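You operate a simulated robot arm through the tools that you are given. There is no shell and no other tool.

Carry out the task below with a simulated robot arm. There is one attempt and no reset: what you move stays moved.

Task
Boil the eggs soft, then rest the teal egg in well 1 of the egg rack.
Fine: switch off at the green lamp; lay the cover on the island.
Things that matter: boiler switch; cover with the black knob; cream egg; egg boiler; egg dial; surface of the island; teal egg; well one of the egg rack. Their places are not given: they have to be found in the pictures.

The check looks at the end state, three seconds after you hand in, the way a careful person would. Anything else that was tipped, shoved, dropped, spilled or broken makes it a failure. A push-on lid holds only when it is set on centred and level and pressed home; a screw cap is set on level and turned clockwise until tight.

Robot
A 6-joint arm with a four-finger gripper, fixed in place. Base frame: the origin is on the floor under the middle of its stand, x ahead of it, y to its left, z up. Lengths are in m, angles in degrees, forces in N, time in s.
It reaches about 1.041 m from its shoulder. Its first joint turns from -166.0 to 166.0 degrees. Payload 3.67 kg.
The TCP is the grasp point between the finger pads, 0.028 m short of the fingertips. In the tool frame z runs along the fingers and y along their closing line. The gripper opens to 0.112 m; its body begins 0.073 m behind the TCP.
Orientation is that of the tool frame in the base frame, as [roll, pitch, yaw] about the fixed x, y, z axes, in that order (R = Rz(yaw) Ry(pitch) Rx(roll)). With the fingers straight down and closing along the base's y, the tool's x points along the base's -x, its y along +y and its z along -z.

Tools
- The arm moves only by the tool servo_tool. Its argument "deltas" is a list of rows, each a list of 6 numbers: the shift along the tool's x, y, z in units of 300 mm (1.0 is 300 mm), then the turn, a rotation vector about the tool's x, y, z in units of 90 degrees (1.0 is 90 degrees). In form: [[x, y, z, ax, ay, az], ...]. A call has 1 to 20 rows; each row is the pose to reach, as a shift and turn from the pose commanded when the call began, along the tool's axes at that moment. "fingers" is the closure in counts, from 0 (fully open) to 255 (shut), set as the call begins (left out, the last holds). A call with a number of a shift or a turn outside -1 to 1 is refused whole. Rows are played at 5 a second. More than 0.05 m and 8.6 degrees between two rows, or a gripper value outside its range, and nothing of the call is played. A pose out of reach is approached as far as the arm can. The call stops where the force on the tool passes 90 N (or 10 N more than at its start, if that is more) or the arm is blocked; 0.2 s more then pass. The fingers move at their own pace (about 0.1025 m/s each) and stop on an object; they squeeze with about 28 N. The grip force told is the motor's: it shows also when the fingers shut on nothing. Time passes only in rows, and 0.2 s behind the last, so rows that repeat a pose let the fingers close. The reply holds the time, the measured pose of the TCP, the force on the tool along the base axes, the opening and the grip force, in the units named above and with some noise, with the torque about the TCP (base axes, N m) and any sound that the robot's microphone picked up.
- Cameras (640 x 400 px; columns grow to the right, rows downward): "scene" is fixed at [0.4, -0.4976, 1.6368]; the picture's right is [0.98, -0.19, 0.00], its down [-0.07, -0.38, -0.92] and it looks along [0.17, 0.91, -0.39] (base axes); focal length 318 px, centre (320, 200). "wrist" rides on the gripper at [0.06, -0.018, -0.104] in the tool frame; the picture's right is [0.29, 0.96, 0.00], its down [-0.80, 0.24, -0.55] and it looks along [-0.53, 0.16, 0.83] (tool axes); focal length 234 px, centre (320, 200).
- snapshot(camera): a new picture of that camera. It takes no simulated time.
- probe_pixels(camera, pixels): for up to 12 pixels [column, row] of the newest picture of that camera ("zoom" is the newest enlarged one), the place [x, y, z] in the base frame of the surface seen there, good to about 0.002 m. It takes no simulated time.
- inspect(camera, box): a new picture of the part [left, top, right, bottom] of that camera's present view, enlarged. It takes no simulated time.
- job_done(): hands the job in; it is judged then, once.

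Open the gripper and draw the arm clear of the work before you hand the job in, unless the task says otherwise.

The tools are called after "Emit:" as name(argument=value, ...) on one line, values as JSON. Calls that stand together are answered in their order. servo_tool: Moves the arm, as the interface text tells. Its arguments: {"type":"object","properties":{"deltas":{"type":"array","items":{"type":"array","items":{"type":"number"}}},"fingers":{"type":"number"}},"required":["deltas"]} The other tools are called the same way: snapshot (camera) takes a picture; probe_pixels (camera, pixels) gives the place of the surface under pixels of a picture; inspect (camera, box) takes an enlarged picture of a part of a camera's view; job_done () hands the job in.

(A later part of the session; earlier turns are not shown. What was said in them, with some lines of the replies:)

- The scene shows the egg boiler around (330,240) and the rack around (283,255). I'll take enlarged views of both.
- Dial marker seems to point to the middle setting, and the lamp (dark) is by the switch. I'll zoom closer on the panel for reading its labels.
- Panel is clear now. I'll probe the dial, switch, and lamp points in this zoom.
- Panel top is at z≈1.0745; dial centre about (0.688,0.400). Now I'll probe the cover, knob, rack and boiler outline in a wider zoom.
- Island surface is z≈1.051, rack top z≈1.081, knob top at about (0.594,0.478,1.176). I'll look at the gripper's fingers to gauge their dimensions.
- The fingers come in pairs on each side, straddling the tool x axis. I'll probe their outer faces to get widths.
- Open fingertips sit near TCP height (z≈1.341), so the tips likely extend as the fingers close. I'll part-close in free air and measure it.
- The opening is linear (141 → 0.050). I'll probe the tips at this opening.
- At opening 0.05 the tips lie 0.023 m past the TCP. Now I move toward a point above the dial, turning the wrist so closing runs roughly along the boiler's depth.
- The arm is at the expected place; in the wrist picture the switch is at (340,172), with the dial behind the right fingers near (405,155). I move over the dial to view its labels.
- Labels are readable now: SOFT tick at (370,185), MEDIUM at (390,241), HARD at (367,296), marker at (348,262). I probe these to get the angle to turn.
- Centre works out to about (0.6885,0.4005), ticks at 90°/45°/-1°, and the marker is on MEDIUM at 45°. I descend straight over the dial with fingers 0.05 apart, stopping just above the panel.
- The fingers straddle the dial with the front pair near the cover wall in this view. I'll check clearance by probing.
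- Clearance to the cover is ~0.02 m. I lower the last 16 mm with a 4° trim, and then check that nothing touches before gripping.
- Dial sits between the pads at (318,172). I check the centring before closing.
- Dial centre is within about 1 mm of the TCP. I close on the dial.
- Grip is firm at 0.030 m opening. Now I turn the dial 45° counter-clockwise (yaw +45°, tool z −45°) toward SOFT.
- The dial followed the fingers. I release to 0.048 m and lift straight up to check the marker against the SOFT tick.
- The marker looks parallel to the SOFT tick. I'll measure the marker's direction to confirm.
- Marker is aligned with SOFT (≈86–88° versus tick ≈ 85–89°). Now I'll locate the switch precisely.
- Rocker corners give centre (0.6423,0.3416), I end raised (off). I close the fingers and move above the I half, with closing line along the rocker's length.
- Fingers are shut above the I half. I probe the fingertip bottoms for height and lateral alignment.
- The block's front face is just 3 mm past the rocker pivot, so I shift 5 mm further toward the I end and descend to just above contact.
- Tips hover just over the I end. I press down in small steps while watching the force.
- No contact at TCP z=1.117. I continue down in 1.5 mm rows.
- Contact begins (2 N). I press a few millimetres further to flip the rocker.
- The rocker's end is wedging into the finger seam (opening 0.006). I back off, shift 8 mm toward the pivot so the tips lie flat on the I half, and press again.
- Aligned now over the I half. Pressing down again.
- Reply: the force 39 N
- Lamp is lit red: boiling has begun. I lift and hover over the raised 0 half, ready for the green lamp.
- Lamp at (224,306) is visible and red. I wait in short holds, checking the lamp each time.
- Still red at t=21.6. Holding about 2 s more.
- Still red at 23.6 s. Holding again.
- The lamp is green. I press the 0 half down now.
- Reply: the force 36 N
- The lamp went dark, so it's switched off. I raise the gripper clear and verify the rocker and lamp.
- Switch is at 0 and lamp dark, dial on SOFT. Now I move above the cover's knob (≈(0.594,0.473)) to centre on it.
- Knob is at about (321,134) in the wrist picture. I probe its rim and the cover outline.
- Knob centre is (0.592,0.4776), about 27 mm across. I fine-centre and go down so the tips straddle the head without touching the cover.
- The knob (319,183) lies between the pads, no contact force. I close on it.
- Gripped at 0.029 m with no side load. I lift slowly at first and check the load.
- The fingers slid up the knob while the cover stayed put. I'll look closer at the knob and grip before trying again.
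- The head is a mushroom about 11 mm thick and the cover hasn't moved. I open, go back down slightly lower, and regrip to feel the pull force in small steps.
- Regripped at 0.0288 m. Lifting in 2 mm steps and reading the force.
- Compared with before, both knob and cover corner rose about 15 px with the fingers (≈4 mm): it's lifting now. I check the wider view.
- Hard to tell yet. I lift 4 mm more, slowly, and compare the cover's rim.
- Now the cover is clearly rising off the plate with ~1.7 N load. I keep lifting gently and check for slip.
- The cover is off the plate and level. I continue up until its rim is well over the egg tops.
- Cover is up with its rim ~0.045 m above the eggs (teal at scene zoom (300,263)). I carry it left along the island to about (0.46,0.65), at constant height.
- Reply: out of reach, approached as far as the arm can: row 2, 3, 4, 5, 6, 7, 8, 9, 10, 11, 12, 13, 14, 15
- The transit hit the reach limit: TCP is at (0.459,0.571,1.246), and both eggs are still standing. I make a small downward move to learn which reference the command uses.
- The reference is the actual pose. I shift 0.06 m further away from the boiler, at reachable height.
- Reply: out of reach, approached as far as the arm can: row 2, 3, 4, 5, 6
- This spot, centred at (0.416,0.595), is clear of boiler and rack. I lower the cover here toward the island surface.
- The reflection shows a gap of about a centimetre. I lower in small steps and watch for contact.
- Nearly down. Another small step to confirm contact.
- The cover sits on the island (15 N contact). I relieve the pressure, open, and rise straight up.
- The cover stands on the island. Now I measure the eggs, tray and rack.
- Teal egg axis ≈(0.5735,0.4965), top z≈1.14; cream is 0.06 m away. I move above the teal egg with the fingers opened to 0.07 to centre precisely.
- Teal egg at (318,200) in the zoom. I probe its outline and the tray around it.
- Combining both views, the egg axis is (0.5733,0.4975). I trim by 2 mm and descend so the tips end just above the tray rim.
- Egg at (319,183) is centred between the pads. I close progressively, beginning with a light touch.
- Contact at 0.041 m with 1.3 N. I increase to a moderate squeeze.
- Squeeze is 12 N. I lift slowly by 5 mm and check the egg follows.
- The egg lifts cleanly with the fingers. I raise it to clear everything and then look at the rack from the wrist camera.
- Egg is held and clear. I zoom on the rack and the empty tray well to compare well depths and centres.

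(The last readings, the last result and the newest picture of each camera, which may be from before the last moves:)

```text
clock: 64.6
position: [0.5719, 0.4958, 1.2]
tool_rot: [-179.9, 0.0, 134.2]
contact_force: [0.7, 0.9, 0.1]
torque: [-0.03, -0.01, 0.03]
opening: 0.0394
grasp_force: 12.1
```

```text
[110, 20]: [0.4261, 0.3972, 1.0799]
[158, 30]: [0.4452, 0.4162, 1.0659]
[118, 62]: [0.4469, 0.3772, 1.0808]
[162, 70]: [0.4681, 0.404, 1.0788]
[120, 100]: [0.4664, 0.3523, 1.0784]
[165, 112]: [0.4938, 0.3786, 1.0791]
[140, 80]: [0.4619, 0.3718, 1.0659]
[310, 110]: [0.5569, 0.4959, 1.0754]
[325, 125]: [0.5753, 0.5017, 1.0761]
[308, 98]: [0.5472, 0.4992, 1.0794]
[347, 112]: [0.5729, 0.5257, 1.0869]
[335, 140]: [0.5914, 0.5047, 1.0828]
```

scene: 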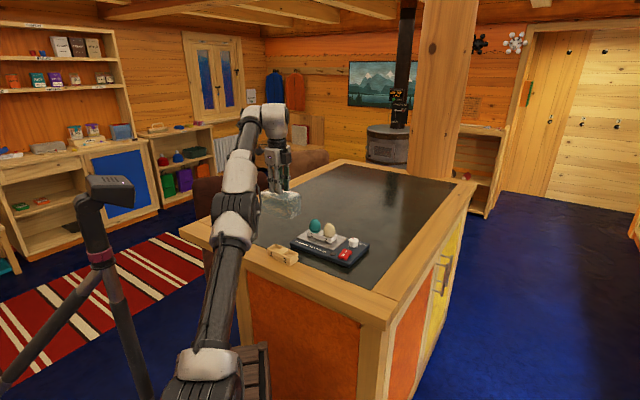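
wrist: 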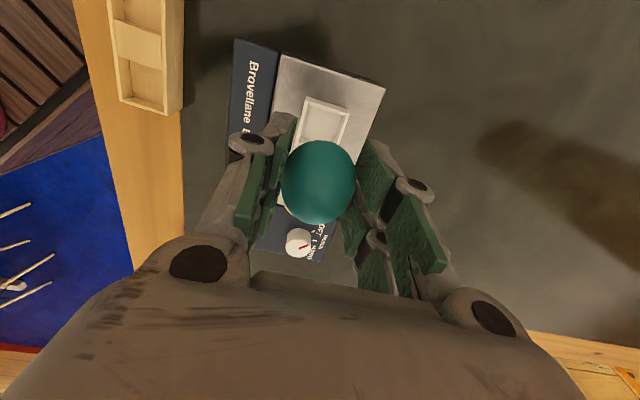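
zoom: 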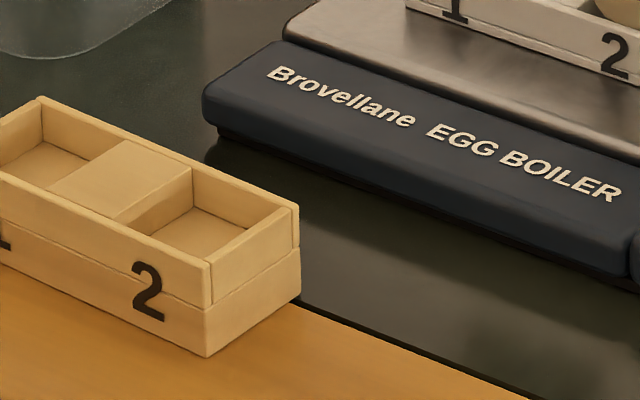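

Floors differ by about 0.010 (tray 1.0758, rack 1.066). I zoom on the rack fully to find well 1's corners.

Emit:
inspect(camera="scene", box=[268, 236, 324, 271])

Emit:
inspect(camera="wrist", box=[80, 0, 200, 120])

```text
11.43 times, centred on (296, 254) of scene
```

zoom: 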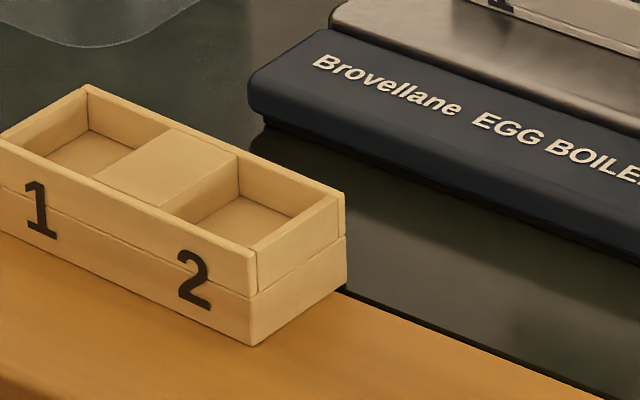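

```text
3.33 times, centred on (140, 60) of wrist
```

zoom: 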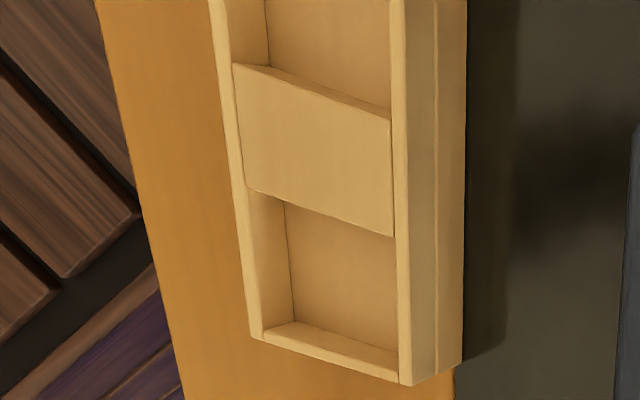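

Now probing the divider top corners and the visible well in this wrist zoom.

Emit:
probe_pixels(camera="zoom", pixels=[[238, 68], [388, 124], [390, 231], [250, 186], [315, 150], [265, 325], [395, 360], [258, 337], [402, 378], [395, 5], [215, 5], [340, 280]])

```text
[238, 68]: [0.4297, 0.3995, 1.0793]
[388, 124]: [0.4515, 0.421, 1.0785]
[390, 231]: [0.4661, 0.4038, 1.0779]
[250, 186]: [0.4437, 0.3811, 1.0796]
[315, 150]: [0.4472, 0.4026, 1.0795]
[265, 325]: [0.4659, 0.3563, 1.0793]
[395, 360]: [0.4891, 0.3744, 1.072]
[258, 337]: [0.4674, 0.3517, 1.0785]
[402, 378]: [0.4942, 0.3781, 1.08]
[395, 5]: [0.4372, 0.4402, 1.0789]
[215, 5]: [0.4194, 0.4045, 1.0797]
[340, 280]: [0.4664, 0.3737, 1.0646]
```

Well 1 centre comes out at (0.428,0.422), with the rack aligned to my closing line. I carry the egg over it at z=1.20.

Emit:
servo_tool(deltas=[[0.008, -0.026, 0, 0, 0, 0], [0.024, -0.077, 0, 0, 0, 0], [0.044, -0.144, 0, 0, 0, 0], [0.067, -0.219, 0, 0, 0, 0], [0.09, -0.294, 0, 0, 0, 0], [0.113, -0.369, 0, 0, 0, 0], [0.136, -0.444, 0, 0, 0, 0], [0.15, -0.49, 0, 0, 0, 0], [0.1577, -0.5153, 0, 0, 0, 0], [0.1577, -0.5153, 0, 0, 0, 0]])

Emit:
inspect(camera="scene", box=[240, 190, 340, 270])

Emit:
snapshot(camera="wrist")

```text
clock: 66.8
position: [0.4272, 0.4236, 1.1991]
tool_rot: [179.9, -0.1, 134.2]
contact_force: [0.5, -0.5, 0.7]
torque: [-0.01, -0.01, 0.03]
opening: 0.039
grasp_force: 12.2
```

```text
5.00 times, centred on (290, 230) of scene
```

zoom: 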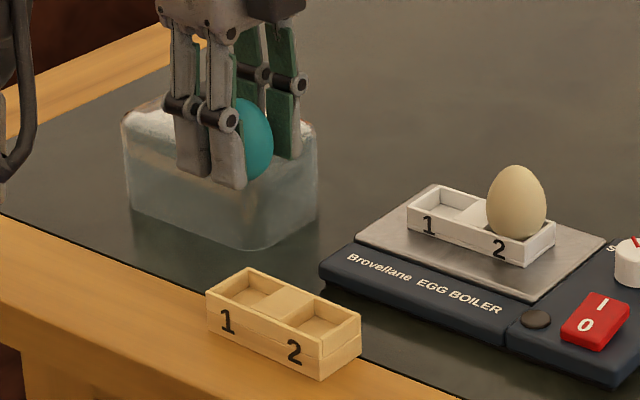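

```text
taken
```

wrist: 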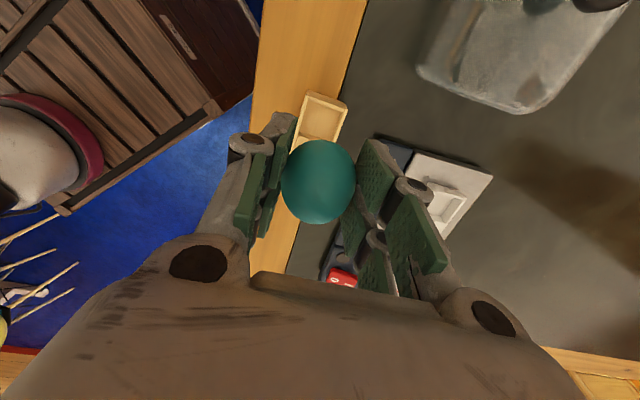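

Egg hovers over the rack. I probe its surface and the rack to verify alignment before lowering.

Emit:
probe_pixels(camera="wrist", pixels=[[318, 182], [284, 182], [353, 182], [318, 143], [318, 221], [305, 95], [345, 108], [296, 140], [335, 135], [320, 105]])

Emit:
inspect(camera="wrist", box=[270, 80, 370, 160])

```text
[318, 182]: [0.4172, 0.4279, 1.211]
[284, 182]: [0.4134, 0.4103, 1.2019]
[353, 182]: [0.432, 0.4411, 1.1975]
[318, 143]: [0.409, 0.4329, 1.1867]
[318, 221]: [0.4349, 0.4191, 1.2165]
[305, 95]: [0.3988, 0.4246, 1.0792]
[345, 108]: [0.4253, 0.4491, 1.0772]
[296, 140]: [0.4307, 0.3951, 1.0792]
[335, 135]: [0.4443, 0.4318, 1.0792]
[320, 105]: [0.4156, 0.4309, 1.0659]
```

```text
5.00 times, centred on (320, 120) of wrist
```

zoom: 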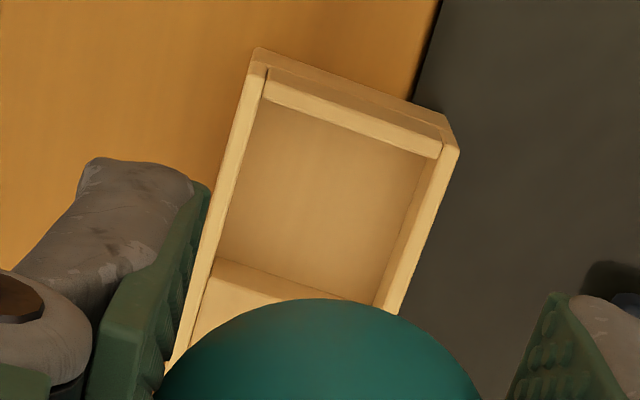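

Well 1 is now clearly visible. I probe its rim corners and floor.

Emit:
probe_pixels(camera="zoom", pixels=[[262, 65], [450, 148], [272, 92], [430, 150], [222, 275], [365, 302], [320, 190], [265, 85], [250, 100], [445, 165], [380, 285], [215, 240]])

```text
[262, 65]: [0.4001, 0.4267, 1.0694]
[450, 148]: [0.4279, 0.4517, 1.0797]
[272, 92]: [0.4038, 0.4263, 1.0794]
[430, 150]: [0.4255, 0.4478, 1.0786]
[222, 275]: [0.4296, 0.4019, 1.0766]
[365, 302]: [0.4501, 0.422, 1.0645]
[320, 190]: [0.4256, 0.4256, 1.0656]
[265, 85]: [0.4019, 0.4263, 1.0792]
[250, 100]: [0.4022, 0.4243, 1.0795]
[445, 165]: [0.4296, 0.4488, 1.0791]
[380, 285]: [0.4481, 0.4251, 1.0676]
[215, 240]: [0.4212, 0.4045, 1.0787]
```

Well 1 centre (0.4282,0.4227) is within ~1.5 mm of the egg axis. I trim and lower to just above seating.

Emit:
servo_tool(deltas=[[-0.0045, 0, 0.04, 0, 0, 0], [-0.0045, 0, 0.1, 0, 0, 0], [-0.0045, 0, 0.16, 0, 0, 0], [-0.0045, 0, 0.21, 0, 0, 0], [-0.0045, 0, 0.25, 0, 0, 0], [-0.0045, 0, 0.275, 0, 0, 0], [-0.0045, 0, 0.275, 0, 0, 0]])

Emit:
inspect(camera="scene", box=[255, 210, 325, 270])

Emit:
snapshot(camera="wrist")

```text
clock: 68.4
position: [0.4293, 0.4218, 1.1168]
tool_rot: [-180.0, -0.1, 134.1]
contact_force: [0.8, -0.1, -0.6]
torque: [0.01, 0.01, -0.02]
opening: 0.0391
grasp_force: 11.8
```

```text
6.67 times, centred on (290, 240) of scene
```

zoom: 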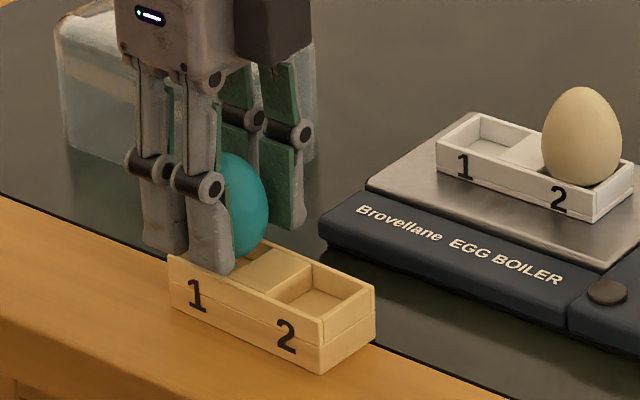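

```text
taken
```

wrist: 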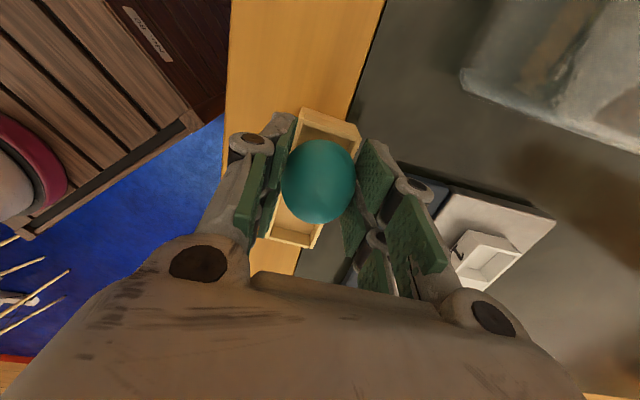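

Aligned over well 1. I lower in small steps, watching for contact.

Emit:
servo_tool(deltas=[[0, 0, 0.005, 0, 0, 0], [0, 0, 0.01, 0, 0, 0], [0, 0, 0.015, 0, 0, 0], [0, 0, 0.02, 0, 0, 0], [0, 0, 0.02, 0, 0, 0]])

Emit:
servo_tool(deltas=[[0, 0, 0.003, 0, 0, 0], [0, 0, 0.006, 0, 0, 0], [0, 0, 0.006, 0, 0, 0]])

Emit:
inspect(camera="scene", box=[255, 210, 325, 270])

```text
clock: 69.6
position: [0.4289, 0.4223, 1.1105]
tool_rot: [-180.0, 0.0, 134.2]
contact_force: [-0.2, 0.6, 1.5]
torque: [-0.01, -0.02, 0.0]
opening: 0.0391
grasp_force: 12.1
```

```text
clock: 70.4
position: [0.4296, 0.4218, 1.1093]
tool_rot: [179.9, -0.1, 134.2]
contact_force: [-0.8, 2.8, 8.0]
torque: [0.0, -0.12, 0.09]
opening: 0.0386
grasp_force: 12.3
```

```text
6.67 times, centred on (290, 240) of scene
```

zoom: 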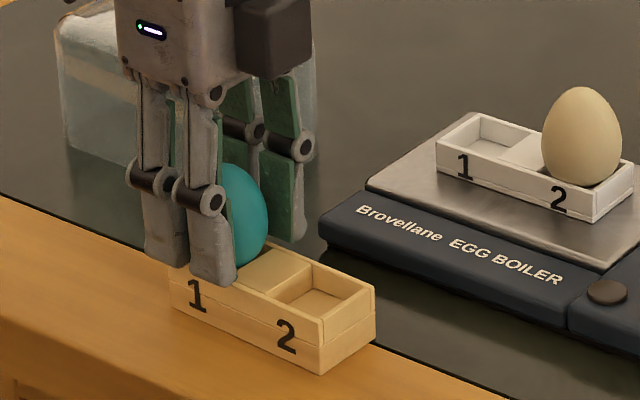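

Contact of 8 N at the expected height, 1.109: the egg is seated in the well. I release gently in stages.

Emit:
servo_tool(deltas=[[0, 0, -0.002, 0, 0, 0], [0, 0, -0.002, 0, 0, 0]], fingers=166)

Emit:
servo_tool(deltas=[[0, 0, 0, 0, 0, 0], [0, 0, 0, 0, 0, 0]], fingers=156)

Emit:
inspect(camera="scene", box=[255, 210, 325, 270])

Emit:
snapshot(camera="wrist")

```text
clock: 71.0
position: [0.4291, 0.4217, 1.1089]
tool_rot: [-179.9, 0.1, 134.1]
contact_force: [0.0, -0.2, -0.6]
torque: [0.01, -0.02, 0.03]
opening: 0.0396
grasp_force: 0.1
```

```text
clock: 71.6
position: [0.4282, 0.4212, 1.11]
tool_rot: [-180.0, 0.0, 134.1]
contact_force: [0.1, -0.4, 0.4]
torque: [-0.02, -0.01, 0.04]
opening: 0.0437
grasp_force: 0.0
```

```text
6.67 times, centred on (290, 240) of scene
```

zoom: 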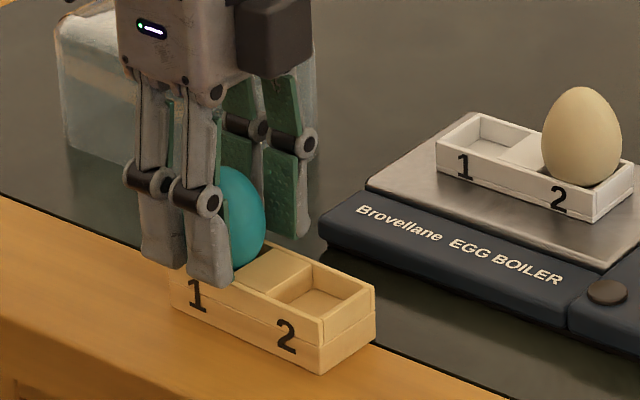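

```text
taken
```

wrist: 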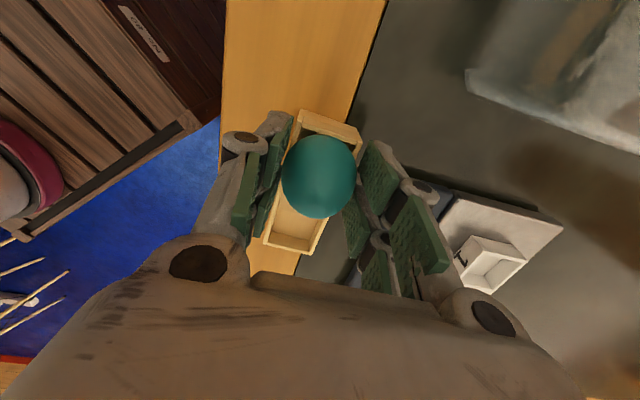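

Egg stays put with the pads off it. I open wider and lift straight up.

Emit:
servo_tool(deltas=[[0, 0, 0, 0, 0, 0], [0, 0, 0, 0, 0, 0], [0, 0, -0.02, 0, 0, 0], [0, 0, -0.07, 0, 0, 0], [0, 0, -0.14, 0, 0, 0], [0, 0, -0.24, 0, 0, 0], [0, 0, -0.34, 0, 0, 0], [0, 0, -0.4, 0, 0, 0], [0, 0, -0.4, 0, 0, 0]], fingers=96)

Emit:
inspect(camera="scene", box=[230, 190, 380, 275])

Emit:
snapshot(camera="wrist")

```text
clock: 73.6
position: [0.4305, 0.4219, 1.2303]
tool_rot: [180.0, 0.0, 134.2]
contact_force: [-0.4, -0.6, -1.1]
torque: [-0.02, 0.0, 0.02]
opening: 0.0701
grasp_force: 0.1
```

```text
4.27 times, centred on (305, 232) of scene
```

zoom: 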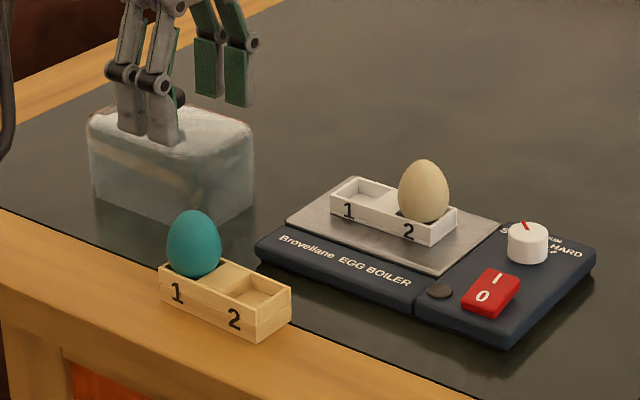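

```text
taken
```

wrist: 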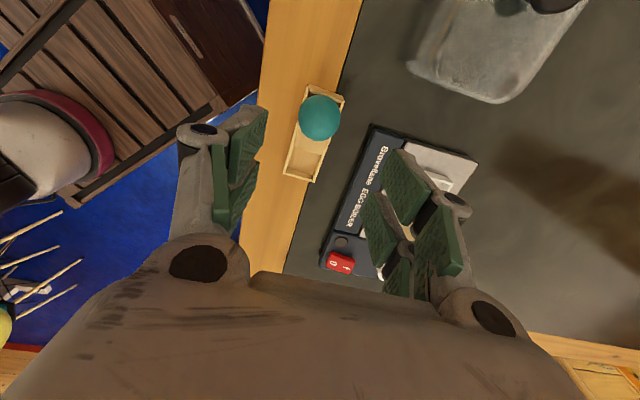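

Teal egg stands in well 1, cream in the tray, cover on the island, switch at 0. I draw the arm up and away with the gripper open.

Emit:
servo_tool(deltas=[[0, 0, -0.08, 0, 0, 0], [0.02, -0.06, -0.16, 0, 0, 0], [0.04, -0.14, -0.24, 0, 0, 0], [0.06, -0.22, -0.3, 0, 0, 0], [0.08, -0.29, -0.34, 0, 0, 0], [0.1, -0.36, -0.37, 0, 0, 0], [0.119, -0.418, -0.37, 0, 0, 0], [0.119, -0.418, -0.37, 0, 0, 0]], fingers=0)

Emit:
snapshot(camera="scene")

Emit:
inspect(camera="scene", box=[230, 190, 380, 275])

```text
clock: 75.4
position: [0.3137, 0.3579, 1.3409]
tool_rot: [180.0, -0.1, 134.2]
contact_force: [0.1, -0.4, 0.8]
torque: [-0.01, 0.03, 0.0]
opening: 0.1118
grasp_force: 0.1
```

```text
taken
```

scene: 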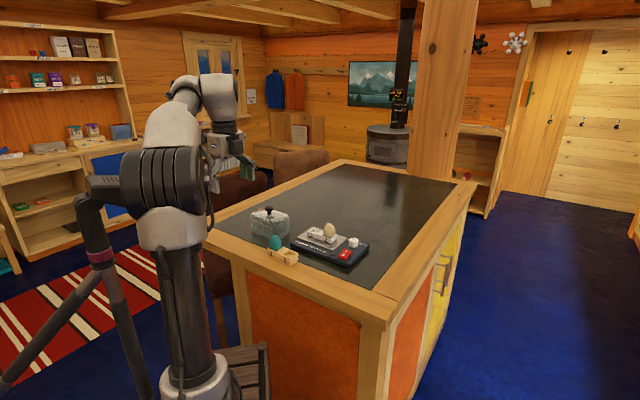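

```text
4.27 times, centred on (305, 232) of scene
```

zoom: 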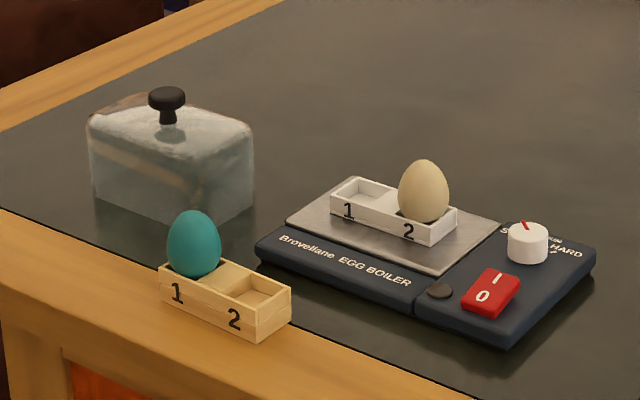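

The final view shows the teal egg upright in well 1 and the cover upright on the island. The cream egg is still in the boiler tray, the switch is at 0 with the lamp dark, the dial is on SOFT, and the arm is clear. I hand the job in.

Emit:
job_done()

```text
The job is handed in.
```

I boiled the eggs on the soft setting and put the teal egg in well 1 of the egg rack. The job is handed in; I haven't seen the result of the check.

- **Boiling:** I turned the dial from MEDIUM to SOFT and switched the boiler on. I pressed 0 about a second after I saw the green lamp, and the lamp went dark. I checked the lamp every two seconds, so it had been green for up to three seconds in all.
- **Cover:** It stands upright on the dark surface of the island, to the left of the boiler and clear of it and the rack. On my first try the fingers slipped up the knob without lifting it; the second grip held.
- **Teal egg:** It stands upright in well 1. I gripped it at about 12 N, and it shows no sign of damage in the pictures.
- **Everything else:** The cream egg is still in the boiler tray. In the final picture, nothing else looked tipped or moved. The gripper is open and the arm is back near where it started.
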